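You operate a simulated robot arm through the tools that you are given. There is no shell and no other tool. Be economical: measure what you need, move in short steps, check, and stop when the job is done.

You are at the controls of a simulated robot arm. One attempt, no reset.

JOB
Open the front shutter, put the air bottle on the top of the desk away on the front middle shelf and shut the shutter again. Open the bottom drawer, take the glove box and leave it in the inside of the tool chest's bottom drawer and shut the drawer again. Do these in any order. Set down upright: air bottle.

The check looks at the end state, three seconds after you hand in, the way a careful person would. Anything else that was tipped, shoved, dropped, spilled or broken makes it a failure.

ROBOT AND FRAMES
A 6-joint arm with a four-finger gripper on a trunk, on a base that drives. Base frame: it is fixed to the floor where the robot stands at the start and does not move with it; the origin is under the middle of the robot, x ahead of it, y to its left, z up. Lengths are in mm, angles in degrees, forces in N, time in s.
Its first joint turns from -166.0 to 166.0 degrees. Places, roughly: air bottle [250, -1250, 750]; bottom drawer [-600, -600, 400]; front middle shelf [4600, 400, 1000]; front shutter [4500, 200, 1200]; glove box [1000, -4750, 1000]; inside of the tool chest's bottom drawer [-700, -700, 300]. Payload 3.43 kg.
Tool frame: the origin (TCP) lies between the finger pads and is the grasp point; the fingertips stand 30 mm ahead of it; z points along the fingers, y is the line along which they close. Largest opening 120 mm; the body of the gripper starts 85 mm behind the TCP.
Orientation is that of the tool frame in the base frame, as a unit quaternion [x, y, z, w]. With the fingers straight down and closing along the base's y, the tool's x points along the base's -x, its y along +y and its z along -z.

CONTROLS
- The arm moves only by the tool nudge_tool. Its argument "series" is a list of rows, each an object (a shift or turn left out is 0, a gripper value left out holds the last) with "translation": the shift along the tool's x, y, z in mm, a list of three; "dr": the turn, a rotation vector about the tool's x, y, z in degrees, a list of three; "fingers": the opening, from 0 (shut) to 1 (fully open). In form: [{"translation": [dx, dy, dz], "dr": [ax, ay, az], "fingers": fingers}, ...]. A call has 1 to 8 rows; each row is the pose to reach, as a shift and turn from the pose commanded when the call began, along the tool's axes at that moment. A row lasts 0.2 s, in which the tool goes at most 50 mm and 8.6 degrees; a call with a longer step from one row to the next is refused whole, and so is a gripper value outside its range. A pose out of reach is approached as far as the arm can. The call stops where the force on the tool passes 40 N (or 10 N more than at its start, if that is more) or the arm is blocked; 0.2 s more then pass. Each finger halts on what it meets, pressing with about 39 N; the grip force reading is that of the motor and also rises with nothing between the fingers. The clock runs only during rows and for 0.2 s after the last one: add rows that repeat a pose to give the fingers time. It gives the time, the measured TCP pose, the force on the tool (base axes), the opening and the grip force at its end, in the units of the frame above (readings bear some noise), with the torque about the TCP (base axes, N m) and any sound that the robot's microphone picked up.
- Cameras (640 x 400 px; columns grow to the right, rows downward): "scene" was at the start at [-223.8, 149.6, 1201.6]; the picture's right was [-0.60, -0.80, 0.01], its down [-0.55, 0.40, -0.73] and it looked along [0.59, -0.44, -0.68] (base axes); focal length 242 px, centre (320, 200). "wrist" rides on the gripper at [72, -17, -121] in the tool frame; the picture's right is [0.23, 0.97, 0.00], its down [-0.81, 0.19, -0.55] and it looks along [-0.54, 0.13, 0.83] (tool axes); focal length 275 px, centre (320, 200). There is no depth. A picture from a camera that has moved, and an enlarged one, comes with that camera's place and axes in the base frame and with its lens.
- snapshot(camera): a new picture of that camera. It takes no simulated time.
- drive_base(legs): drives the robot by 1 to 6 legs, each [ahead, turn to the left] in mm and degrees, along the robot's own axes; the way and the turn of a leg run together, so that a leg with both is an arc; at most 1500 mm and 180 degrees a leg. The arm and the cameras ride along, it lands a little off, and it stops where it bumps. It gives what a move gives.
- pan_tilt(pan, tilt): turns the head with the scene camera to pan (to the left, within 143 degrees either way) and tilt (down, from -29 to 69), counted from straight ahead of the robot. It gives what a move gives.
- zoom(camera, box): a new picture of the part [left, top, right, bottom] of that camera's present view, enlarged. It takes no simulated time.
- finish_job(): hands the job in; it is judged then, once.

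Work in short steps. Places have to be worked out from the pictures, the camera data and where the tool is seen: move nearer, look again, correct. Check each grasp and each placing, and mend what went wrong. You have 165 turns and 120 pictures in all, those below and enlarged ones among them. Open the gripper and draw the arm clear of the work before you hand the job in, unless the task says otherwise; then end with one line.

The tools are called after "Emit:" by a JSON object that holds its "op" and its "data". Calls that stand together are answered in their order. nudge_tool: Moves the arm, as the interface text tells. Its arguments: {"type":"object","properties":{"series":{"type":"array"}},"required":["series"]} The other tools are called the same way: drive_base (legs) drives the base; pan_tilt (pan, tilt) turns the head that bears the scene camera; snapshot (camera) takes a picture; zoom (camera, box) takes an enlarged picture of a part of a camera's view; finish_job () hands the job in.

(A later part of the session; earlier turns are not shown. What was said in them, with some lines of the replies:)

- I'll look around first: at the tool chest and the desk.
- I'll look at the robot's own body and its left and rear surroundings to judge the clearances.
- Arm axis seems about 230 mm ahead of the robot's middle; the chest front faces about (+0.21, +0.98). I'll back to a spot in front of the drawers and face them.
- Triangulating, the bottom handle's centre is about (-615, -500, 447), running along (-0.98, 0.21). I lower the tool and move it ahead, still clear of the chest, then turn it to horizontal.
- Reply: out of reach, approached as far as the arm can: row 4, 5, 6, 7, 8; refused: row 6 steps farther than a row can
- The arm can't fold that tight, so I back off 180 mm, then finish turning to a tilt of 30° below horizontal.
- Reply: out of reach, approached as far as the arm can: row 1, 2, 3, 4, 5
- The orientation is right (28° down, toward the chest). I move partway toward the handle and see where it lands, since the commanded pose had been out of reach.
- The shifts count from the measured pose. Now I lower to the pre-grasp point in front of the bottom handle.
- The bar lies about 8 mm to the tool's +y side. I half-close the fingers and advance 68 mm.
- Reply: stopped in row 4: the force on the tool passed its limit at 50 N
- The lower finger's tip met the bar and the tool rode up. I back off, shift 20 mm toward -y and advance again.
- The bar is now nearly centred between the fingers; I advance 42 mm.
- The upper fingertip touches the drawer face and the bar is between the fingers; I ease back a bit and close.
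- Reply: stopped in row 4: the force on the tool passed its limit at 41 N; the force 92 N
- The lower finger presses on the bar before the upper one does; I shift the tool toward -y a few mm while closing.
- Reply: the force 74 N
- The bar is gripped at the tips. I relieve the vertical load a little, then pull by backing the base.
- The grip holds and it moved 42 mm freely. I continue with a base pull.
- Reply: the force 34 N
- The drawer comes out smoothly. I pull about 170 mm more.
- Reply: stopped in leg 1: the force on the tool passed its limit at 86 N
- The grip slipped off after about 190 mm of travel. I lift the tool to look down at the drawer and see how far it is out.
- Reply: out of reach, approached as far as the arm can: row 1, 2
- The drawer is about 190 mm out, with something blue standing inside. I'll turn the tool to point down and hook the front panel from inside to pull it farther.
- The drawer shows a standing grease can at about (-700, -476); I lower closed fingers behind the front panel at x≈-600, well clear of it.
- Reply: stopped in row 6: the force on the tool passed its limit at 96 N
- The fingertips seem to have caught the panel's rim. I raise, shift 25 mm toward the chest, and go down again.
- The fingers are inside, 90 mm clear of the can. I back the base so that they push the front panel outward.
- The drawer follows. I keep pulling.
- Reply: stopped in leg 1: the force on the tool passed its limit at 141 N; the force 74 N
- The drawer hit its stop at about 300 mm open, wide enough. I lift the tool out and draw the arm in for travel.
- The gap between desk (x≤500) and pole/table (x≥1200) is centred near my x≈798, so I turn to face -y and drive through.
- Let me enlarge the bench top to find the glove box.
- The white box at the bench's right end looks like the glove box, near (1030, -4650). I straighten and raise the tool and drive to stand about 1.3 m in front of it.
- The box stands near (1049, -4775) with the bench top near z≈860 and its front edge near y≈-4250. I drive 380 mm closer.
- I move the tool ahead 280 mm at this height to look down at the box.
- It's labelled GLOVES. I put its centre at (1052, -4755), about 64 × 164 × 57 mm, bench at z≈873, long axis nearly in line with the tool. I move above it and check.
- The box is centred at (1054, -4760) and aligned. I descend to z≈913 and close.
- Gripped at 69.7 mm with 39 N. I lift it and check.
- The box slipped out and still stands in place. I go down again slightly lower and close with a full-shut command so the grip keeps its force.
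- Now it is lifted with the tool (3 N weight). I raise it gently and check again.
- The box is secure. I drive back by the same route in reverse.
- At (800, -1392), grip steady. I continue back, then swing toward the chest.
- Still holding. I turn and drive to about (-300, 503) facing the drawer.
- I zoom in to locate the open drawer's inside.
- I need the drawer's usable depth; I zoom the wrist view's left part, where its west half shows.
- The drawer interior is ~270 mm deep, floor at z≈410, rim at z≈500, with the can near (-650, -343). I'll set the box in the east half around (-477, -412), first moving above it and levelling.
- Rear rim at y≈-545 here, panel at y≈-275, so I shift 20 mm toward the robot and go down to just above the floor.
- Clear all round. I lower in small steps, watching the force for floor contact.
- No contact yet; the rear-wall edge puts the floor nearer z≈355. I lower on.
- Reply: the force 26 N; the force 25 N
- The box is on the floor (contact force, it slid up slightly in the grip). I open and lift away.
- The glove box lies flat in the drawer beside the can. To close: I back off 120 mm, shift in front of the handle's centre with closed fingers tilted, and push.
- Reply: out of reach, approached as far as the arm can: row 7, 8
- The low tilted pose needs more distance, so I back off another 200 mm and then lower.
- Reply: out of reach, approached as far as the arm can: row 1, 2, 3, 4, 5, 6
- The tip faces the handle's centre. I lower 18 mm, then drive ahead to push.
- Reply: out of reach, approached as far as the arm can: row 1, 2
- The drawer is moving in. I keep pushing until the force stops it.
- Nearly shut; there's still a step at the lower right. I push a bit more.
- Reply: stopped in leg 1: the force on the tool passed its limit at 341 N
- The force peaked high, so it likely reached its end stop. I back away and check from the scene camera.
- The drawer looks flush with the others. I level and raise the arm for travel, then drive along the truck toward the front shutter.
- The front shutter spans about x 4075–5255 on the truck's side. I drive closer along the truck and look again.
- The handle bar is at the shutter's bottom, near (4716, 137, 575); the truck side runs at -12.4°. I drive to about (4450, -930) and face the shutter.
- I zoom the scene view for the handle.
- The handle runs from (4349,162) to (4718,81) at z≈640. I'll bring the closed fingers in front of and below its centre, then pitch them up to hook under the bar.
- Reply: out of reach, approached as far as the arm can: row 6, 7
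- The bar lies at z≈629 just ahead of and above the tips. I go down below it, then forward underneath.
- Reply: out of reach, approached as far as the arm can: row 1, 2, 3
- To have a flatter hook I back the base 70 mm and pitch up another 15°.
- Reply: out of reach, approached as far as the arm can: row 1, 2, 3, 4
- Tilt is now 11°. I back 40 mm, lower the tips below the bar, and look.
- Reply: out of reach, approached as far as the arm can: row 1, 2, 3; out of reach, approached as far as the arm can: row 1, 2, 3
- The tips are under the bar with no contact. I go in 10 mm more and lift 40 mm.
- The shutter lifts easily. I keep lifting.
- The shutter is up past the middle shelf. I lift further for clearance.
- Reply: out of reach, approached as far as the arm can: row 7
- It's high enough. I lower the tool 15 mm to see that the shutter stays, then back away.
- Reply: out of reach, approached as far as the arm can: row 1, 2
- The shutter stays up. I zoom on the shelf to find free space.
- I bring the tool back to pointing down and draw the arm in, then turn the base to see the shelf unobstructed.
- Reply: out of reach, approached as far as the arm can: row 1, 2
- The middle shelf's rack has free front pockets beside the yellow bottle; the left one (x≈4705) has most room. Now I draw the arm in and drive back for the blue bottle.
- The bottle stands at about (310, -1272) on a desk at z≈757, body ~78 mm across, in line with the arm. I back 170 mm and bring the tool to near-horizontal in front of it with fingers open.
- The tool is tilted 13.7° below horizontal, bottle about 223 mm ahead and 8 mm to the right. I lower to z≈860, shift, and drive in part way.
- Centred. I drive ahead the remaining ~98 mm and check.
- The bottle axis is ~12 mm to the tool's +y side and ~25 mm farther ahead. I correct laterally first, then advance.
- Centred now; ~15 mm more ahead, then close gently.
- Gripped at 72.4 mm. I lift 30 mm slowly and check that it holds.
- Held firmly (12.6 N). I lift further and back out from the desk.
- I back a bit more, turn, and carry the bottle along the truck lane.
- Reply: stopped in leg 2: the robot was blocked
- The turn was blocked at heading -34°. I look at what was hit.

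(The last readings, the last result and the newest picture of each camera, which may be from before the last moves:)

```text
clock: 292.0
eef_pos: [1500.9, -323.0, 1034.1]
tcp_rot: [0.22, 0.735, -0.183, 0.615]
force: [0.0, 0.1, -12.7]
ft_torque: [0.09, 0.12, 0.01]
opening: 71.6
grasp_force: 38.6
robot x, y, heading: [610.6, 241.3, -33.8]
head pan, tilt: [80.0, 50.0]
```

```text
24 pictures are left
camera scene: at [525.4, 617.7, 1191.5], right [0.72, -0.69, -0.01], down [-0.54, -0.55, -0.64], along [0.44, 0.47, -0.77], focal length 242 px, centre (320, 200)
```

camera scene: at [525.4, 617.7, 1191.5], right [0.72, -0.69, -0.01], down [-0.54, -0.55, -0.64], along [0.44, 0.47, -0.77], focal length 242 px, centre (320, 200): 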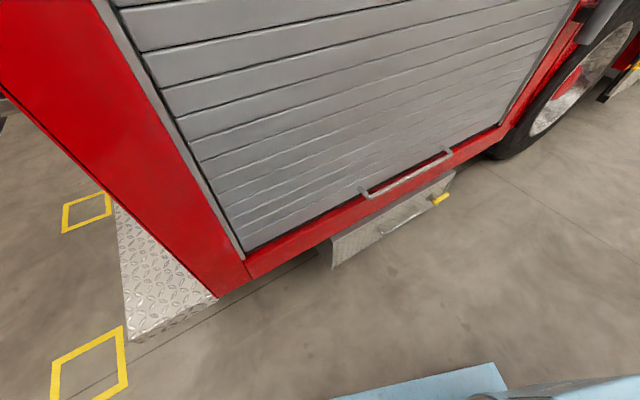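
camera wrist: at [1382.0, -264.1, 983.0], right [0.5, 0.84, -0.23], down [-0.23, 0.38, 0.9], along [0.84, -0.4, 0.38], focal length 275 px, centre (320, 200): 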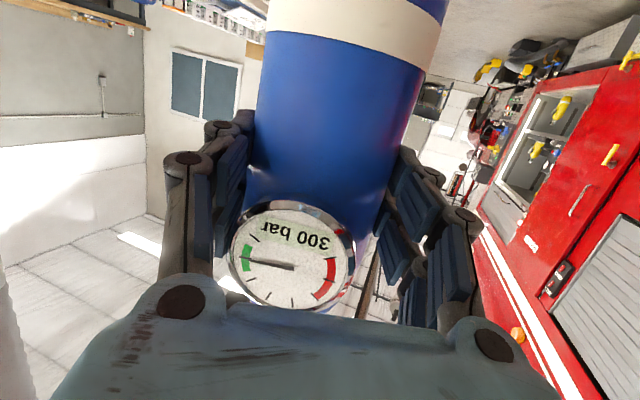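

Nothing touches on the left. I check the right and rear.

Emit:
{"op": "pan_tilt", "data": {"pan": -120, "tilt": 50}}

Emit:
{"op": "snapshot", "data": {"camera": "scene"}}

```text
clock: 294.9
eef_pos: [1500.7, -322.2, 1032.8]
tcp_rot: [0.22, 0.735, -0.183, 0.615]
force: [0.0, -0.5, -12.3]
ft_torque: [0.09, 0.15, 0.02]
opening: 71.9
grasp_force: 39.2
robot x, y, heading: [607.4, 235.5, -34.0]
head pan, tilt: [-120.0, 50.0]
```

```text
23 pictures are left
camera scene: at [402.9, 528.2, 1192.2], right [-0.44, 0.9, 0.01], down [0.68, 0.34, -0.65], along [-0.59, -0.28, -0.76], focal length 242 px, centre (320, 200)
```

scene: 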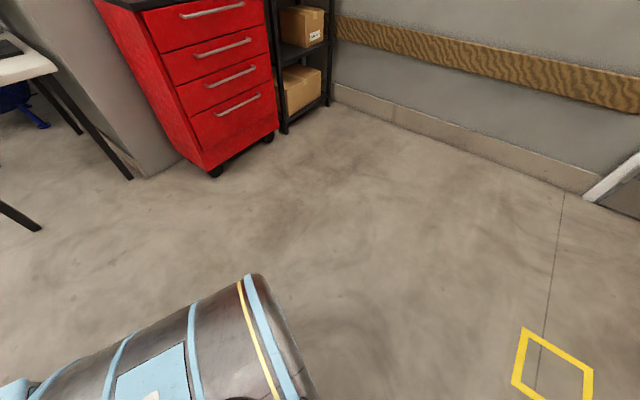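

Nothing obstructs there either (and the drawers look shut). I retry a small turn.

Emit:
{"op": "drive_base", "data": {"legs": [[0, 6]]}}

```text
clock: 295.9
eef_pos: [1555.7, -227.0, 1033.8]
tcp_rot: [0.181, 0.746, -0.15, 0.623]
force: [-0.1, -0.2, -13.1]
ft_torque: [0.09, 0.12, -0.02]
opening: 71.6
grasp_force: 38.9
robot x, y, heading: [603.2, 238.7, -28.1]
head pan, tilt: [-120.0, 50.0]
```

It turns now. I continue along the lane.

Emit:
{"op": "drive_base", "data": {"legs": [[0, 9.9], [1400, 0], [530, 0]]}}

```text
clock: 306.4
eef_pos: [3439.1, -652.7, 1046.7]
tcp_rot: [0.118, 0.754, -0.099, 0.639]
force: [-0.4, -0.3, -13.6]
ft_torque: [0.07, 0.16, 0.02]
opening: 71.3
grasp_force: 39.0
robot x, y, heading: [2442.9, -356.5, -18.4]
head pan, tilt: [-120.0, 50.0]
```

Emit:
{"op": "drive_base", "data": {"legs": [[0, 5.8], [1185, 0], [0, -15.7], [1022, 0]]}}

```text
clock: 319.1
eef_pos: [5409.9, -1575.8, 1058.0]
tcp_rot: [0.185, 0.736, -0.158, 0.632]
force: [0.3, 0.0, -12.6]
ft_torque: [0.12, 0.14, 0.01]
opening: 71.6
grasp_force: 39.0
robot x, y, heading: [4492.4, -1103.6, -28.9]
head pan, tilt: [-120.0, 50.0]
```

Emit:
{"op": "drive_base", "data": {"legs": [[0, 106.5]]}}

Emit:
{"op": "pan_tilt", "data": {"pan": -15, "tilt": 15}}

Emit:
{"op": "snapshot", "data": {"camera": "scene"}}

Emit:
{"op": "snapshot", "data": {"camera": "wrist"}}

```text
clock: 322.1
eef_pos: [5407.3, -725.7, 1092.3]
tcp_rot: [-0.142, 0.734, 0.127, 0.651]
force: [2.9, 1.7, -14.8]
ft_torque: [-0.02, 0.09, 0.0]
opening: 71.2
grasp_force: 39.5
robot x, y, heading: [4497.2, -1116.3, 21.0]
head pan, tilt: [-120.0, 50.0]
stopped in leg 1: the robot was blocked; the commanded pose is now the measured one
```

```text
clock: 323.9
eef_pos: [5406.1, -725.3, 1093.7]
tcp_rot: [-0.142, 0.734, 0.127, 0.651]
force: [0.0, 0.0, -12.9]
ft_torque: [-0.06, 0.19, 0.05]
opening: 71.2
grasp_force: 39.1
robot x, y, heading: [4496.7, -1113.0, 20.9]
head pan, tilt: [-15.0, 15.0]
```

```text
22 pictures are left
camera scene: at [4250.0, -1031.6, 1244.1], right [0.11, -0.99, 0.0], down [-0.27, -0.03, -0.96], along [0.96, 0.1, -0.27], focal length 242 px, centre (320, 200)
```

scene: 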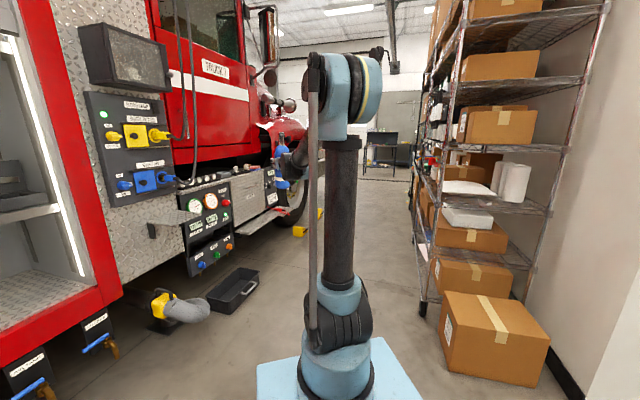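

```text
21 pictures are left
camera wrist: at [5295.5, -787.8, 1037.1], right [-0.39, 0.89, -0.23], down [-0.49, 0.01, 0.87], along [0.78, 0.45, 0.44], focal length 275 px, centre (320, 200)
```

wrist: 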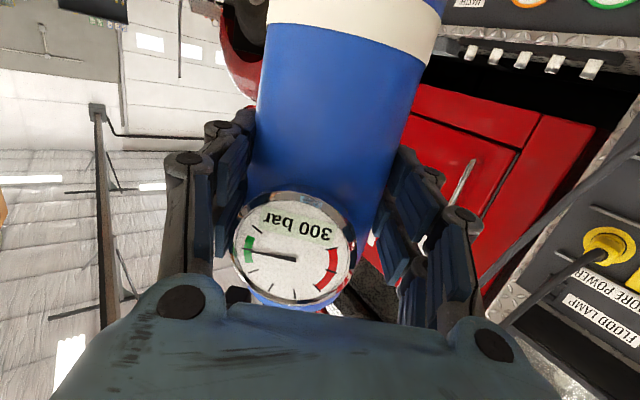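

No visible obstacle; long turns with the load seem to trip the block and let the arm drift. I turn the rest in shorter steps.

Emit:
{"op": "drive_base", "data": {"legs": [[0, 28]]}}

Emit:
{"op": "drive_base", "data": {"legs": [[0, 28.6]]}}

Emit:
{"op": "snapshot", "data": {"camera": "scene"}}

```text
clock: 325.9
eef_pos: [5121.1, -344.2, 1094.5]
tcp_rot: [-0.315, 0.678, 0.28, 0.602]
force: [0.4, 0.6, -12.5]
ft_torque: [-0.16, 0.18, 0.0]
opening: 71.3
grasp_force: 39.0
robot x, y, heading: [4505.6, -1115.9, 49.1]
head pan, tilt: [-15.0, 15.0]
```

```text
clock: 327.8
eef_pos: [4677.1, -154.9, 1105.0]
tcp_rot: [-0.47, 0.577, 0.423, 0.518]
force: [-0.2, -0.1, -12.5]
ft_torque: [-0.22, 0.11, 0.03]
opening: 71.4
grasp_force: 39.5
robot x, y, heading: [4506.0, -1117.1, 77.5]
head pan, tilt: [-15.0, 15.0]
```

```text
20 pictures are left
camera scene: at [4303.7, -1277.9, 1244.2], right [0.89, -0.46, 0.0], down [-0.12, -0.24, -0.96], along [0.44, 0.85, -0.27], focal length 242 px, centre (320, 200)
```

scene: 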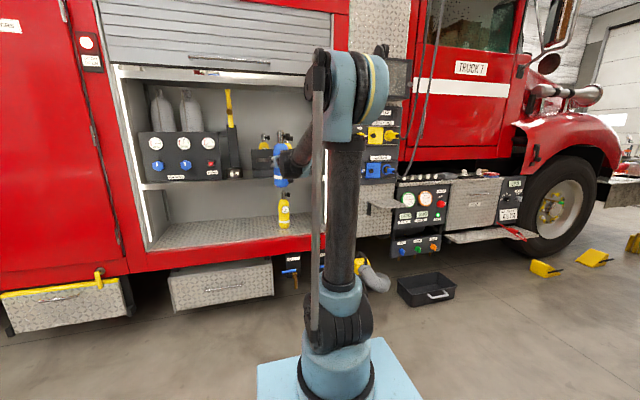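

Emit:
{"op": "snapshot", "data": {"camera": "wrist"}}

Emit:
{"op": "zoom", "data": {"camera": "scene", "box": [210, 110, 330, 200]}}

```text
19 pictures are left
camera wrist: at [4669.4, -282.2, 1047.1], right [-0.96, 0.17, -0.23], down [-0.28, -0.42, 0.87], along [0.05, 0.89, 0.45], focal length 275 px, centre (320, 200)
```

wrist: 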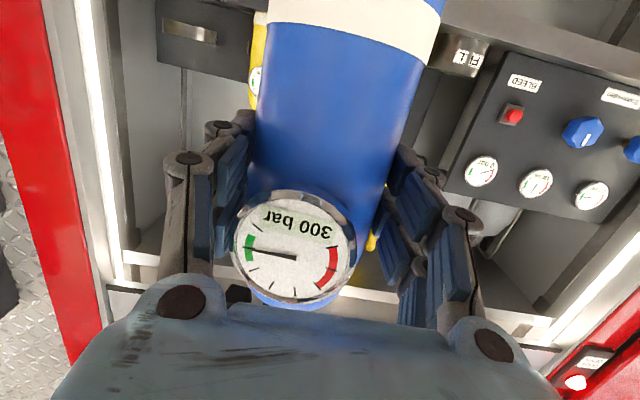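

```text
4.44 times, centred on (270, 155) of scene
camera zoom: at [4303.7, -1277.9, 1244.2], right [0.89, -0.46, 0.0], down [-0.12, -0.24, -0.96], along [0.44, 0.85, -0.27], focal length 1076 px, centre (542, 400)
```

zoom: 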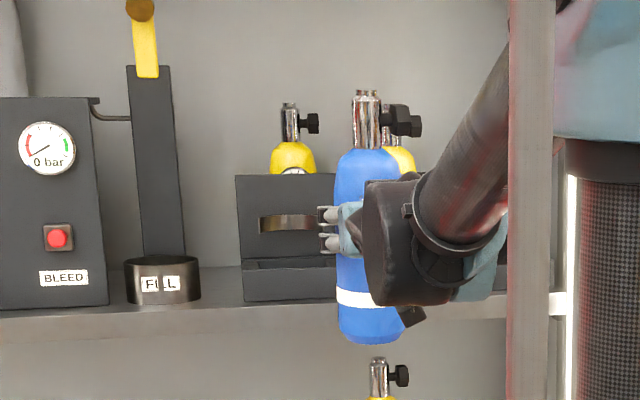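

The left rack pocket's centre works out near (4720, 318), shelf z≈953, lip top ≈1002. I restore the grasp pitch (12°), raise the bottle and shift 60 mm left.

Emit:
{"op": "nudge_tool", "data": {"series": [{"translation": [-10, 15, -1], "dr": [0, 2, 0], "fingers": 0}, {"translation": [-20, 30, -2], "dr": [0, 4, 0]}, {"translation": [-30, 45, -3], "dr": [0, 5.9, 0]}, {"translation": [-38, 60, -4], "dr": [0, 5.9, 0]}, {"translation": [-38, 60, -4], "dr": [0, 5.9, 0]}]}}

Emit:
{"op": "drive_base", "data": {"legs": [[260, 0]]}}

Emit:
{"op": "snapshot", "data": {"camera": "wrist"}}

Emit:
{"op": "zoom", "data": {"camera": "scene", "box": [190, 90, 340, 210]}}

```text
clock: 329.0
eef_pos: [4617.6, -155.4, 1156.2]
tcp_rot: [-0.489, 0.6, 0.401, 0.491]
force: [1.0, 0.1, -12.7]
ft_torque: [-0.2, 0.08, 0.01]
opening: 71.2
grasp_force: 39.0
robot x, y, heading: [4506.3, -1117.1, 77.4]
head pan, tilt: [-15.0, 15.0]
```

```text
clock: 330.9
eef_pos: [4674.1, 101.2, 1154.5]
tcp_rot: [-0.488, 0.6, 0.4, 0.492]
force: [-0.1, -0.4, -12.7]
ft_torque: [-0.19, 0.07, 0.04]
opening: 71.4
grasp_force: 38.8
robot x, y, heading: [4564.4, -858.7, 77.8]
head pan, tilt: [-15.0, 15.0]
```

```text
17 pictures are left
camera wrist: at [4664.9, -31.8, 1108.2], right [-0.96, 0.15, -0.23], down [-0.26, -0.34, 0.9], along [0.06, 0.93, 0.36], focal length 275 px, centre (320, 200)
```

wrist: 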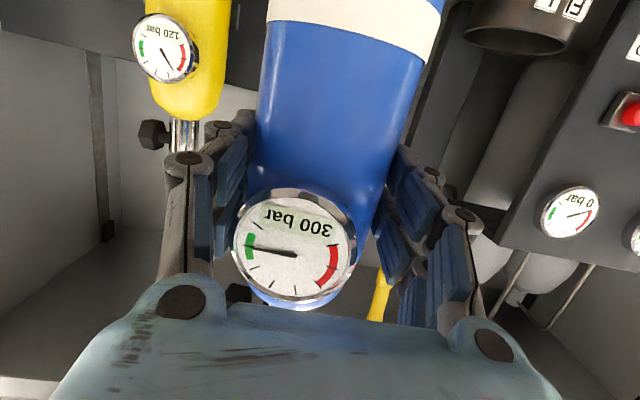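

```text
3.33 times, centred on (265, 150) of scene
camera zoom: at [4360.2, -1021.8, 1244.1], right [0.89, -0.46, 0.0], down [-0.12, -0.24, -0.96], along [0.44, 0.85, -0.27], focal length 807 px, centre (503, 367)
```

zoom: 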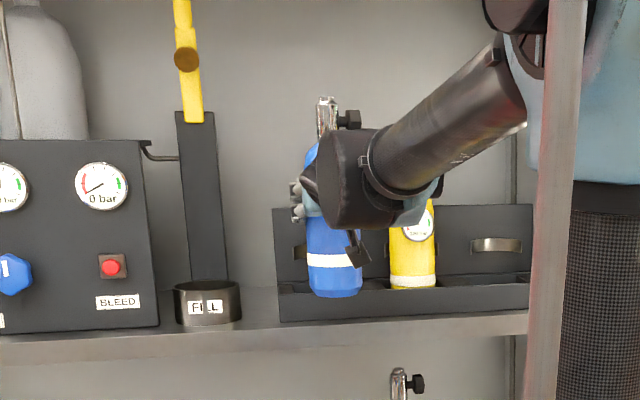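

Now the geometry is clearer: yellow bottle's axis ≈(4852, 261), so the left pocket's centre is ≈(4708, 299), shelf z≈961, lip top ≈1018. I raise 10 mm, shift 8 mm left and drive in 150 mm.

Emit:
{"op": "nudge_tool", "data": {"series": [{"translation": [-6, 4, -1], "fingers": 0}, {"translation": [-11, 8, -2]}, {"translation": [-11, 8, -2]}]}}

Emit:
{"op": "drive_base", "data": {"legs": [[150, 0]]}}

Emit:
{"op": "zoom", "data": {"camera": "scene", "box": [190, 80, 340, 200]}}

Emit:
{"op": "snapshot", "data": {"camera": "wrist"}}

```text
clock: 331.7
eef_pos: [4664.7, 88.0, 1177.5]
tcp_rot: [-0.487, 0.596, 0.404, 0.494]
force: [0.2, 0.0, -12.5]
ft_torque: [-0.22, 0.07, 0.0]
opening: 71.4
grasp_force: 39.7
robot x, y, heading: [4563.5, -860.9, 77.4]
head pan, tilt: [-15.0, 15.0]
```

```text
clock: 333.1
eef_pos: [4700.3, 234.6, 1176.1]
tcp_rot: [-0.487, 0.597, 0.403, 0.494]
force: [0.4, -0.5, -12.6]
ft_torque: [-0.19, 0.06, -0.01]
opening: 71.1
grasp_force: 39.2
robot x, y, heading: [4596.1, -714.1, 77.3]
head pan, tilt: [-15.0, 15.0]
```

```text
3.33 times, centred on (265, 140) of scene
camera zoom: at [4392.0, -874.3, 1244.1], right [0.89, -0.47, 0.0], down [-0.12, -0.24, -0.96], along [0.45, 0.85, -0.27], focal length 807 px, centre (503, 400)
```

zoom: 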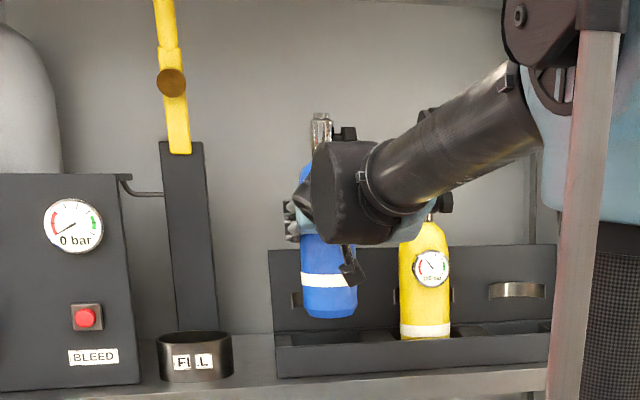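

```text
14 pictures are left
camera wrist: at [4691.4, 103.1, 1128.7], right [-0.96, 0.16, -0.23], down [-0.27, -0.35, 0.9], along [0.06, 0.93, 0.37], focal length 275 px, centre (320, 200)
```

wrist: 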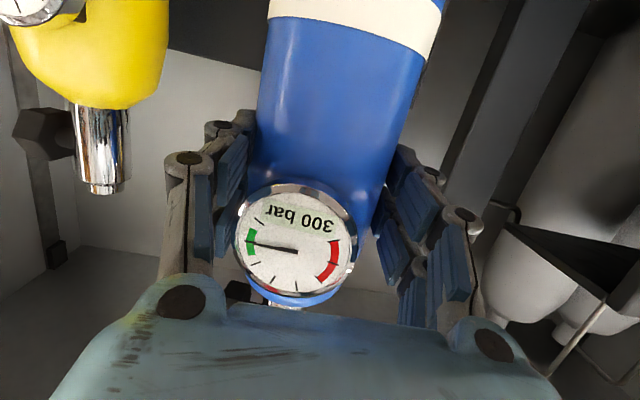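

Well aligned with the left pocket. I shift 5 mm left and drive in the last 60 mm.

Emit:
{"op": "drive_base", "data": {"legs": [[60, 0]]}}

Emit:
{"op": "nudge_tool", "data": {"series": [{"translation": [10, 5, 2], "fingers": 0}, {"translation": [20, 5, 4]}, {"translation": [30, 5, 6]}]}}

Emit:
{"op": "zoom", "data": {"camera": "scene", "box": [190, 80, 340, 200]}}

```text
clock: 334.1
eef_pos: [4712.0, 277.6, 1188.1]
tcp_rot: [-0.484, 0.594, 0.406, 0.499]
force: [-0.3, 0.7, -12.9]
ft_torque: [-0.23, 0.08, -0.02]
opening: 70.9
grasp_force: 38.8
robot x, y, heading: [4610.0, -660.3, 77.2]
head pan, tilt: [-15.0, 15.0]
```

```text
clock: 334.9
eef_pos: [4703.2, 266.5, 1168.5]
tcp_rot: [-0.481, 0.591, 0.409, 0.501]
force: [-0.2, 0.0, -12.8]
ft_torque: [-0.32, 0.05, 0.02]
opening: 69.8
grasp_force: 39.8
robot x, y, heading: [4609.4, -655.7, 77.1]
head pan, tilt: [-15.0, 15.0]
```

```text
3.33 times, centred on (265, 140) of scene
camera zoom: at [4404.9, -817.1, 1244.1], right [0.89, -0.47, 0.0], down [-0.12, -0.24, -0.96], along [0.45, 0.85, -0.27], focal length 807 px, centre (503, 400)
```

zoom: 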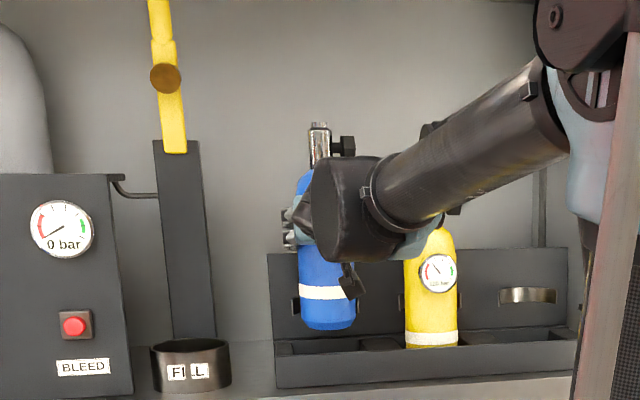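

The arm tends to drift back and pitch up a little at each move; I correct pitch by +2.5°, go ahead 35 mm and down 20 mm.

Emit:
{"op": "nudge_tool", "data": {"series": [{"translation": [3, 0, 12], "dr": [0, 1.2, 0], "fingers": 0}, {"translation": [7, 0, 25], "dr": [0, 2.5, 0]}, {"translation": [14, 0, 38], "dr": [0, 2.5, 0]}, {"translation": [14, 0, 38], "dr": [0, 2.5, 0]}]}}

```text
clock: 335.9
eef_pos: [4711.8, 301.3, 1147.9]
tcp_rot: [-0.491, 0.601, 0.399, 0.488]
force: [0.5, -0.2, -12.8]
ft_torque: [-0.3, 0.11, 0.02]
opening: 69.9
grasp_force: 38.7
robot x, y, heading: [4611.1, -659.5, 77.3]
head pan, tilt: [-15.0, 15.0]
```

Position and pitch are right. I lower 30 mm and check against the pocket.

Emit:
{"op": "nudge_tool", "data": {"series": [{"translation": [11, 0, -2], "fingers": 0}, {"translation": [21, 0, 0]}, {"translation": [30, 0, 2]}, {"translation": [30, 0, 2]}]}}

Emit:
{"op": "zoom", "data": {"camera": "scene", "box": [230, 120, 340, 208]}}

```text
clock: 336.9
eef_pos: [4709.8, 295.3, 1119.3]
tcp_rot: [-0.49, 0.602, 0.398, 0.489]
force: [-4.8, -6.5, 28.7]
ft_torque: [0.95, -0.27, 0.12]
opening: 68.1
grasp_force: 39.0
robot x, y, heading: [4608.3, -655.2, 77.1]
head pan, tilt: [-15.0, 15.0]
```

```text
4.55 times, centred on (285, 164) of scene
camera zoom: at [4404.4, -819.2, 1243.7], right [0.89, -0.47, 0.0], down [-0.12, -0.24, -0.96], along [0.45, 0.85, -0.27], focal length 1101 px, centre (479, 364)
```

zoom: 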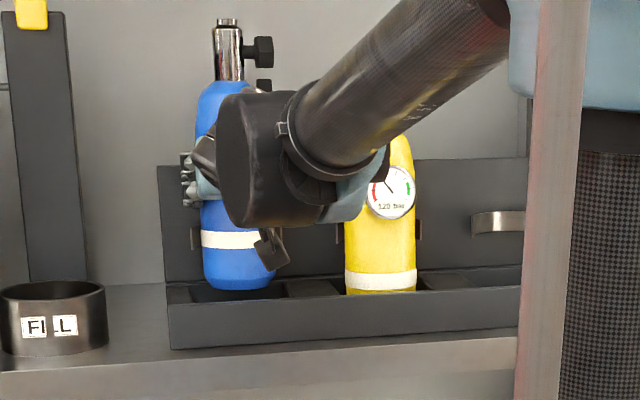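

The bottle's bottom touches the rear-right edge of the pocket hole (force/torque point there). I raise 12 mm, move 20 mm toward me and 4 mm left, then lower again.

Emit:
{"op": "nudge_tool", "data": {"series": [{"translation": [-12, 0, -2], "fingers": 0}, {"translation": [-9, 4, -14], "fingers": 0}, {"translation": [-8, 4, -22]}, {"translation": [-8, 4, -22]}]}}

Emit:
{"op": "nudge_tool", "data": {"series": [{"translation": [8, 0, 2], "fingers": 0}, {"translation": [16, 0, 4]}, {"translation": [16, 0, 4]}]}}

Emit:
{"op": "zoom", "data": {"camera": "scene", "box": [230, 120, 340, 208]}}

```text
clock: 337.9
eef_pos: [4702.8, 277.4, 1130.2]
tcp_rot: [-0.49, 0.601, 0.399, 0.489]
force: [0.0, 0.7, -13.3]
ft_torque: [-0.33, 0.08, -0.01]
opening: 68.1
grasp_force: 39.3
robot x, y, heading: [4611.1, -658.4, 77.1]
head pan, tilt: [-15.0, 15.0]
```

```text
clock: 338.7
eef_pos: [4703.5, 277.2, 1113.0]
tcp_rot: [-0.49, 0.602, 0.398, 0.489]
force: [-0.4, 0.6, -12.3]
ft_torque: [-0.39, 0.09, 0.01]
opening: 67.9
grasp_force: 38.9
robot x, y, heading: [4609.5, -654.6, 77.3]
head pan, tilt: [-15.0, 15.0]
```

```text
4.55 times, centred on (285, 164) of scene
camera zoom: at [4404.8, -817.0, 1244.1], right [0.89, -0.47, 0.0], down [-0.12, -0.24, -0.96], along [0.45, 0.85, -0.27], focal length 1101 px, centre (479, 364)
```

zoom: 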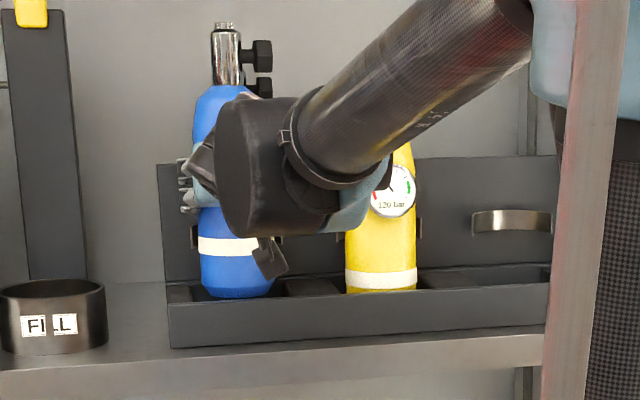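

No contact now, lower than before. I keep lowering in small steps.

Emit:
{"op": "nudge_tool", "data": {"series": [{"translation": [6, 0, 1], "fingers": 0}, {"translation": [12, 0, 2]}, {"translation": [18, 0, 3]}]}}

Emit:
{"op": "nudge_tool", "data": {"series": [{"translation": [5, 0, 1], "fingers": 0}, {"translation": [10, 0, 2]}, {"translation": [14, 0, 3]}]}}

Emit:
{"op": "zoom", "data": {"camera": "scene", "box": [230, 120, 340, 208]}}

```text
clock: 339.5
eef_pos: [4702.6, 277.4, 1096.0]
tcp_rot: [-0.49, 0.601, 0.399, 0.489]
force: [-0.2, -0.7, -12.5]
ft_torque: [-0.35, 0.09, 0.03]
opening: 67.9
grasp_force: 39.2
robot x, y, heading: [4606.9, -657.8, 77.0]
head pan, tilt: [-15.0, 15.0]
```

```text
clock: 340.3
eef_pos: [4702.7, 277.9, 1082.0]
tcp_rot: [-0.49, 0.602, 0.398, 0.489]
force: [0.5, -0.2, -12.5]
ft_torque: [-0.39, 0.1, 0.0]
opening: 68.0
grasp_force: 38.9
robot x, y, heading: [4608.6, -656.8, 77.0]
head pan, tilt: [-15.0, 15.0]
```

```text
4.55 times, centred on (285, 164) of scene
camera zoom: at [4404.8, -817.0, 1244.1], right [0.89, -0.47, 0.0], down [-0.12, -0.24, -0.96], along [0.45, 0.85, -0.27], focal length 1101 px, centre (479, 364)
```

zoom: 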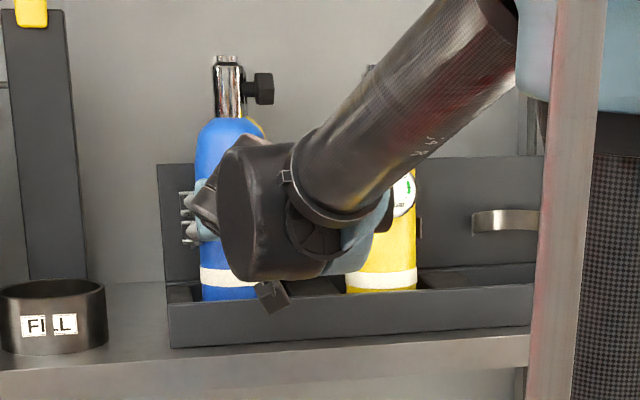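

The band is nearly level with the yellow bottle's. A few more mm to contact.

Emit:
{"op": "nudge_tool", "data": {"series": [{"translation": [4, 0, 1], "fingers": 0}, {"translation": [7, 0, 1]}, {"translation": [10, 0, 2]}]}}

```text
clock: 341.1
eef_pos: [4704.1, 275.8, 1074.8]
tcp_rot: [-0.49, 0.601, 0.399, 0.489]
force: [0.0, -3.6, 22.0]
ft_torque: [1.17, -0.54, -0.02]
opening: 67.9
grasp_force: 39.1
robot x, y, heading: [4607.6, -654.3, 77.3]
head pan, tilt: [-15.0, 15.0]
```

It is resting on the pocket floor. I open the fingers gently.

Emit:
{"op": "nudge_tool", "data": {"series": [{"translation": [-2, 0, 0], "fingers": 0.56}, {"translation": [-2, 0, 0], "fingers": 0.62}, {"translation": [-2, 0, 0], "fingers": 0.7}, {"translation": [-2, 0, 0], "fingers": 0.85}, {"translation": [-2, 0, 0], "fingers": 0.92}]}}

Emit:
{"op": "snapshot", "data": {"camera": "wrist"}}

Emit:
{"op": "zoom", "data": {"camera": "scene", "box": [230, 120, 340, 208]}}

```text
clock: 342.3
eef_pos: [4704.3, 276.8, 1073.0]
tcp_rot: [-0.49, 0.602, 0.398, 0.489]
force: [-1.0, -0.7, -0.8]
ft_torque: [0.02, -0.01, 0.01]
opening: 110.2
grasp_force: 0.1
robot x, y, heading: [4611.7, -654.9, 77.3]
head pan, tilt: [-15.0, 15.0]
```

```text
9 pictures are left
camera wrist: at [4694.4, 144.4, 1028.6], right [-0.96, 0.15, -0.23], down [-0.26, -0.33, 0.91], along [0.06, 0.93, 0.36], focal length 275 px, centre (320, 200)
```

wrist: 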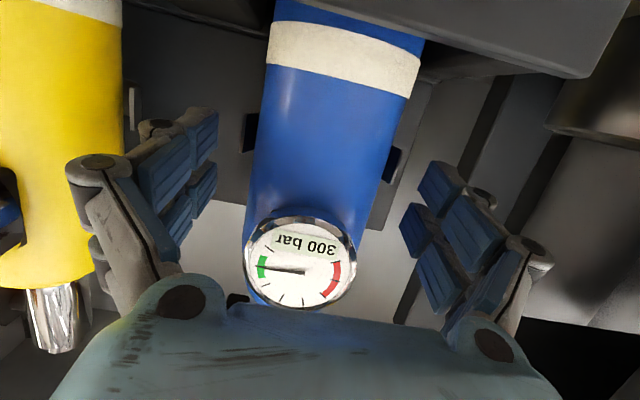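

```text
4.55 times, centred on (285, 164) of scene
camera zoom: at [4404.8, -817.6, 1244.0], right [0.89, -0.47, 0.0], down [-0.12, -0.24, -0.96], along [0.45, 0.85, -0.27], focal length 1101 px, centre (479, 364)
```

zoom: 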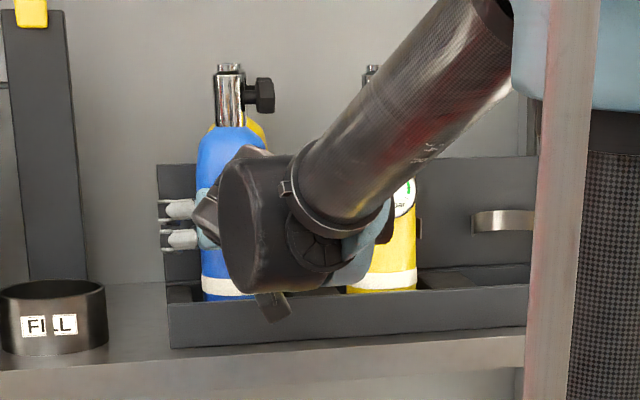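

The bottle stands upright in its pocket, level with its yellow neighbour. I back straight out and close the fingers, then raise the tool above the shutter's handle.

Emit:
{"op": "drive_base", "data": {"legs": [[-420, 0]]}}

Emit:
{"op": "nudge_tool", "data": {"series": [{"translation": [-40, 8, -3], "fingers": 0.3}, {"translation": [-80, 15, -6], "fingers": 0}, {"translation": [-120, 23, -9]}, {"translation": [-160, 31, -12]}, {"translation": [-200, 38, -14]}, {"translation": [-240, 45, -17]}, {"translation": [-277, 52, -20]}]}}

Emit:
{"op": "nudge_tool", "data": {"series": [{"translation": [-40, 8, -3], "fingers": 0}, {"translation": [-80, 15, -6]}, {"translation": [-120, 23, -9]}, {"translation": [-160, 31, -12]}, {"translation": [-200, 38, -14]}, {"translation": [-240, 45, -17]}, {"translation": [-280, 52, -20]}]}}

Emit:
{"op": "snapshot", "data": {"camera": "scene"}}

```text
clock: 344.9
eef_pos: [4622.7, -128.4, 1074.1]
tcp_rot: [-0.487, 0.605, 0.395, 0.491]
force: [0.0, 0.2, 0.1]
ft_torque: [0.02, 0.02, 0.0]
opening: 110.5
grasp_force: 0.1
robot x, y, heading: [4516.3, -1060.6, 76.6]
head pan, tilt: [-15.0, 15.0]
```

```text
clock: 346.5
eef_pos: [4577.9, -98.2, 1359.5]
tcp_rot: [-0.483, 0.603, 0.398, 0.495]
force: [0.5, 0.2, 0.0]
ft_torque: [0.01, -0.02, -0.01]
opening: 0.2
grasp_force: 33.7
robot x, y, heading: [4515.3, -1060.9, 76.6]
head pan, tilt: [-15.0, 15.0]
```

```text
clock: 348.1
eef_pos: [4538.3, -63.1, 1608.0]
tcp_rot: [-0.484, 0.601, 0.399, 0.495]
force: [-1.3, -1.0, -1.1]
ft_torque: [0.03, -0.03, -0.02]
opening: 0.0
grasp_force: 33.1
out of reach, approached as far as the arm can: row 7
robot x, y, heading: [4515.6, -1058.9, 76.3]
head pan, tilt: [-15.0, 15.0]
```

```text
7 pictures are left
camera scene: at [4308.2, -1218.9, 1244.0], right [0.88, -0.48, 0.0], down [-0.13, -0.24, -0.96], along [0.46, 0.85, -0.27], focal length 242 px, centre (320, 200)
```

scene: 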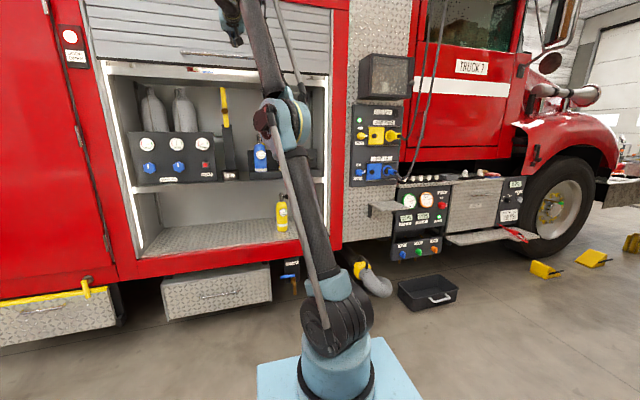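

The bar is at z≈1587, so I level the tool (pitch up 12°) and raise it a bit more to clear its top.

Emit:
{"op": "nudge_tool", "data": {"series": [{"translation": [-5, 0, -10], "dr": [0, -6, 0]}, {"translation": [-15, 0, -20], "dr": [0, -12, 0]}, {"translation": [-30, 0, -25], "dr": [0, -12, 0]}, {"translation": [-30, 0, -25], "dr": [0, -12, 0]}]}}

```text
clock: 349.1
eef_pos: [4535.8, -82.0, 1644.2]
tcp_rot: [-0.439, 0.547, 0.446, 0.556]
force: [0.1, -0.2, -0.2]
ft_torque: [0.0, -0.01, 0.01]
opening: 0.2
grasp_force: 33.7
robot x, y, heading: [4513.0, -1061.6, 76.6]
head pan, tilt: [-15.0, 15.0]
```

Level and clear by ~50 mm. I drive ahead 190 mm so the fingers lie over the bar.

Emit:
{"op": "drive_base", "data": {"legs": [[190, 0]]}}

Emit:
{"op": "snapshot", "data": {"camera": "wrist"}}

```text
clock: 350.6
eef_pos: [4579.7, 104.9, 1643.5]
tcp_rot: [-0.44, 0.547, 0.447, 0.555]
force: [0.0, 0.4, 0.2]
ft_torque: [0.0, -0.01, 0.04]
opening: 0.1
grasp_force: 33.9
robot x, y, heading: [4562.4, -873.8, 76.4]
head pan, tilt: [-15.0, 15.0]
```

```text
6 pictures are left
camera wrist: at [4571.5, -15.6, 1570.3], right [-0.95, 0.21, -0.23], down [-0.31, -0.51, 0.8], along [0.05, 0.83, 0.55], focal length 275 px, centre (320, 200)
```

wrist: 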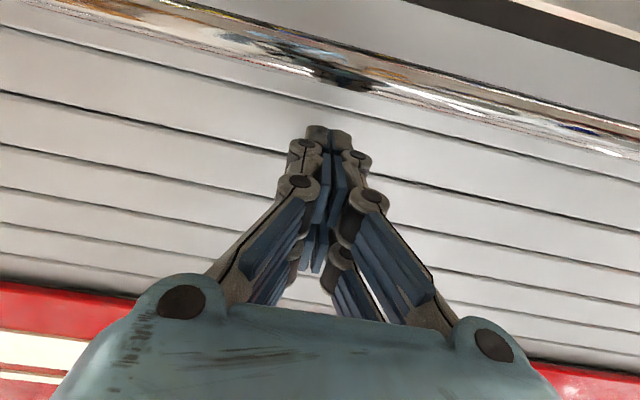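

The bar is below the fingers, between tip and hand. I push down.

Emit:
{"op": "nudge_tool", "data": {"series": [{"translation": [30, 0, 0]}, {"translation": [60, 0, 0]}, {"translation": [95, 0, 0]}, {"translation": [130, 0, 0]}, {"translation": [165, 0, 0]}, {"translation": [200, 0, 0]}, {"translation": [235, 0, 0]}, {"translation": [270, 0, 0]}]}}

Emit:
{"op": "nudge_tool", "data": {"series": [{"translation": [35, 0, 0]}, {"translation": [70, 0, 0]}, {"translation": [105, 0, 0]}, {"translation": [140, 0, 0]}, {"translation": [175, 0, 0]}, {"translation": [210, 0, 0]}, {"translation": [245, 0, 0]}, {"translation": [280, 0, 0]}]}}

Emit:
{"op": "snapshot", "data": {"camera": "wrist"}}

```text
clock: 352.4
eef_pos: [4579.4, 92.5, 1386.3]
tcp_rot: [-0.435, 0.543, 0.449, 0.56]
force: [0.0, -0.6, 2.4]
ft_torque: [0.04, 0.0, 0.01]
opening: 5.9
grasp_force: 33.5
robot x, y, heading: [4561.0, -873.6, 76.2]
head pan, tilt: [-15.0, 15.0]
```

```text
clock: 354.2
eef_pos: [4579.7, 98.6, 1105.2]
tcp_rot: [-0.435, 0.544, 0.449, 0.56]
force: [-0.3, -1.1, 1.9]
ft_torque: [0.03, 0.03, -0.04]
opening: 6.1
grasp_force: 33.7
robot x, y, heading: [4558.6, -876.2, 76.4]
head pan, tilt: [-15.0, 15.0]
```

```text
5 pictures are left
camera wrist: at [4571.7, -20.0, 1031.3], right [-0.95, 0.22, -0.23], down [-0.31, -0.52, 0.79], along [0.05, 0.83, 0.56], focal length 275 px, centre (320, 200)
```

wrist: 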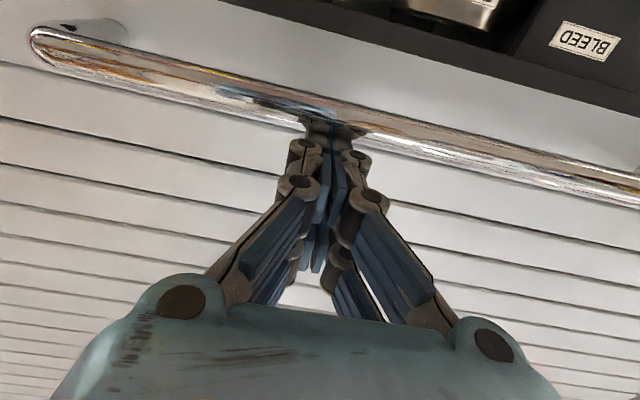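

It follows well. I continue down while pitching the tool 28° for the low reach.

Emit:
{"op": "nudge_tool", "data": {"series": [{"translation": [32, 0, 0], "dr": [0, 3.5, 0]}, {"translation": [64, 0, 0], "dr": [0, 7, 0]}, {"translation": [96, 0, 0], "dr": [0, 10.5, 0]}, {"translation": [128, 0, 0], "dr": [0, 14, 0]}, {"translation": [160, 0, 0], "dr": [0, 17.5, 0]}, {"translation": [192, 0, 0], "dr": [0, 21, 0]}, {"translation": [224, 0, 0], "dr": [0, 24.5, 0]}, {"translation": [256, 0, 0], "dr": [0, 28, 0]}]}}

Emit:
{"op": "nudge_tool", "data": {"series": [{"translation": [26, 0, 14]}, {"translation": [53, 0, 28]}, {"translation": [79, 0, 42]}, {"translation": [106, 0, 56]}, {"translation": [128, 0, 68]}]}}

Emit:
{"op": "snapshot", "data": {"camera": "wrist"}}

```text
clock: 356.0
eef_pos: [4580.3, 106.4, 848.5]
tcp_rot: [-0.532, 0.663, 0.33, 0.412]
force: [0.6, 0.4, 4.2]
ft_torque: [0.07, -0.07, -0.01]
opening: 0.2
grasp_force: 33.6
robot x, y, heading: [4557.3, -876.9, 76.5]
head pan, tilt: [-15.0, 15.0]
```

```text
clock: 357.2
eef_pos: [4580.4, 111.6, 703.7]
tcp_rot: [-0.531, 0.663, 0.33, 0.412]
force: [1.4, 3.9, 6.0]
ft_torque: [0.15, -0.08, 0.02]
opening: 0.3
grasp_force: 33.6
robot x, y, heading: [4557.2, -871.7, 76.5]
head pan, tilt: [-15.0, 15.0]
```

```text
4 pictures are left
camera wrist: at [4569.3, -28.2, 693.6], right [-0.97, 0.11, -0.21], down [-0.22, -0.09, 0.97], along [0.09, 0.99, 0.11], focal length 275 px, centre (320, 200)
```

wrist: 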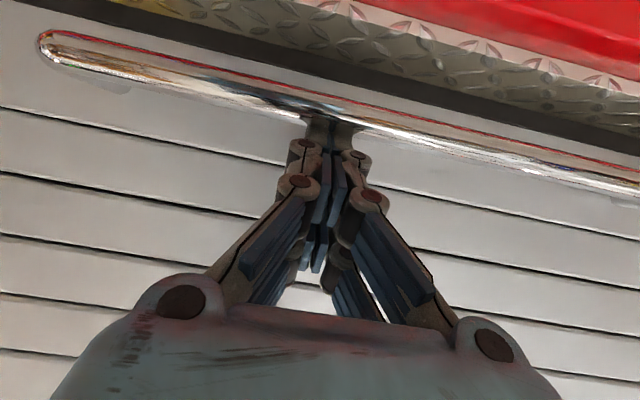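

About 50 mm remain. I push until it seats.

Emit:
{"op": "nudge_tool", "data": {"series": [{"translation": [16, 0, 8]}, {"translation": [32, 0, 16]}, {"translation": [46, 0, 24]}, {"translation": [58, 0, 31]}, {"translation": [72, 0, 38]}]}}

Emit:
{"op": "snapshot", "data": {"camera": "wrist"}}

```text
clock: 357.9
eef_pos: [4581.1, 105.6, 676.2]
tcp_rot: [-0.531, 0.657, 0.335, 0.417]
force: [-0.5, 2.4, -1.2]
ft_torque: [0.07, -0.05, 0.01]
opening: 0.0
grasp_force: 33.0
robot x, y, heading: [4559.3, -874.7, 76.5]
head pan, tilt: [-15.0, 15.0]
stopped in row 3: the force on the tool passed its limit at 78 N (the readings are from after the stop); the commanded pose is now the measured one
```

```text
3 pictures are left
camera wrist: at [4568.9, -34.3, 662.4], right [-0.97, 0.11, -0.21], down [-0.22, -0.11, 0.97], along [0.08, 0.99, 0.13], focal length 275 px, centre (320, 200)
```

wrist: 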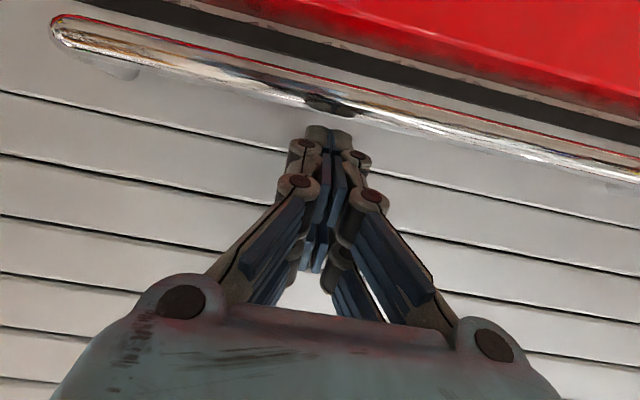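

It seated at 78 N; bar now at ~z 630, as at the start. One more press to be sure, then check from the scene camera.

Emit:
{"op": "nudge_tool", "data": {"series": [{"translation": [9, 0, 5]}, {"translation": [18, 0, 10]}, {"translation": [24, 0, 13]}, {"translation": [29, 0, 16]}]}}

Emit:
{"op": "nudge_tool", "data": {"series": [{"translation": [-18, 0, -10]}, {"translation": [-36, 0, -40]}, {"translation": [-40, 0, -80]}, {"translation": [-40, 0, -120]}]}}

Emit:
{"op": "drive_base", "data": {"legs": [[-250, 0]]}}

Emit:
{"op": "snapshot", "data": {"camera": "scene"}}

```text
clock: 358.4
eef_pos: [4579.2, 98.3, 678.0]
tcp_rot: [-0.529, 0.652, 0.34, 0.423]
force: [0.8, 1.1, -2.3]
ft_torque: [0.04, -0.03, -0.03]
opening: 0.0
grasp_force: 33.5
robot x, y, heading: [4560.0, -874.5, 76.6]
head pan, tilt: [-15.0, 15.0]
stopped in row 2: the force on the tool passed its limit at 67 N (the readings are from after the stop); the commanded pose is now the measured one
```

```text
clock: 359.4
eef_pos: [4559.4, 7.5, 764.5]
tcp_rot: [-0.529, 0.652, 0.34, 0.424]
force: [-0.2, 0.2, -0.6]
ft_torque: [0.04, -0.01, -0.01]
opening: 0.0
grasp_force: 33.3
robot x, y, heading: [4558.6, -874.7, 76.6]
head pan, tilt: [-15.0, 15.0]
```

```text
clock: 361.3
eef_pos: [4501.1, -242.8, 763.4]
tcp_rot: [-0.528, 0.653, 0.339, 0.424]
force: [0.2, -0.2, -0.4]
ft_torque: [0.03, 0.01, -0.03]
opening: 0.0
grasp_force: 33.2
robot x, y, heading: [4501.1, -1127.7, 76.2]
head pan, tilt: [-15.0, 15.0]
```

```text
2 pictures are left
camera scene: at [4292.3, -1282.8, 1244.0], right [0.88, -0.48, 0.0], down [-0.13, -0.24, -0.96], along [0.46, 0.84, -0.27], focal length 242 px, centre (320, 200)
```

scene: 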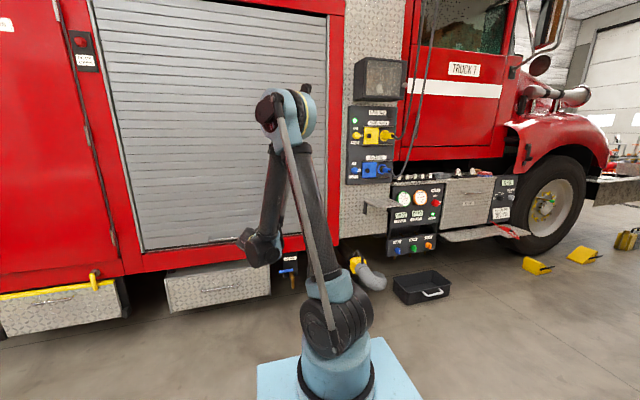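

The shutter looks shut; I zoom on its bottom edge.

Emit:
{"op": "zoom", "data": {"camera": "scene", "box": [120, 200, 280, 290]}}

```text
4.00 times, centred on (200, 245) of scene
camera zoom: at [4292.3, -1282.8, 1244.0], right [0.88, -0.48, 0.0], down [-0.13, -0.24, -0.96], along [0.46, 0.84, -0.27], focal length 969 px, centre (800, 20)
```

zoom: 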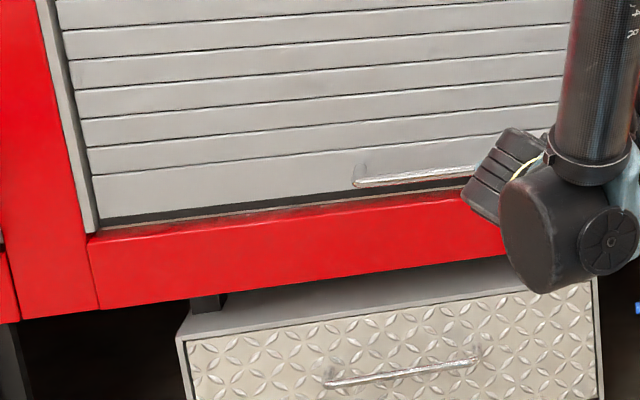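

The shutter's edge matches its original closed look, and the drawer looked flush earlier. I open the gripper clear of the truck and hand in.

Emit:
{"op": "nudge_tool", "data": {"series": [{"translation": [-10, 0, -20], "fingers": 0.8}, {"translation": [-20, 0, -40], "fingers": 1}, {"translation": [-20, 0, -40], "fingers": 1}]}}

Emit:
{"op": "finish_job", "data": {}}

```text
clock: 362.1
eef_pos: [4492.2, -277.8, 810.2]
tcp_rot: [-0.528, 0.649, 0.344, 0.426]
force: [-0.4, 0.1, -0.5]
ft_torque: [0.01, -0.03, -0.01]
opening: 119.7
grasp_force: 0.1
robot x, y, heading: [4501.7, -1126.4, 76.3]
head pan, tilt: [-15.0, 15.0]
```

```text
The job is handed in.
```

The air bottle is upright in the rack on the front middle shelf with the shutter shut, and the glove box is in the bottom drawer with the drawer shut. I judged both closures from pictures only, and the job is handed in.
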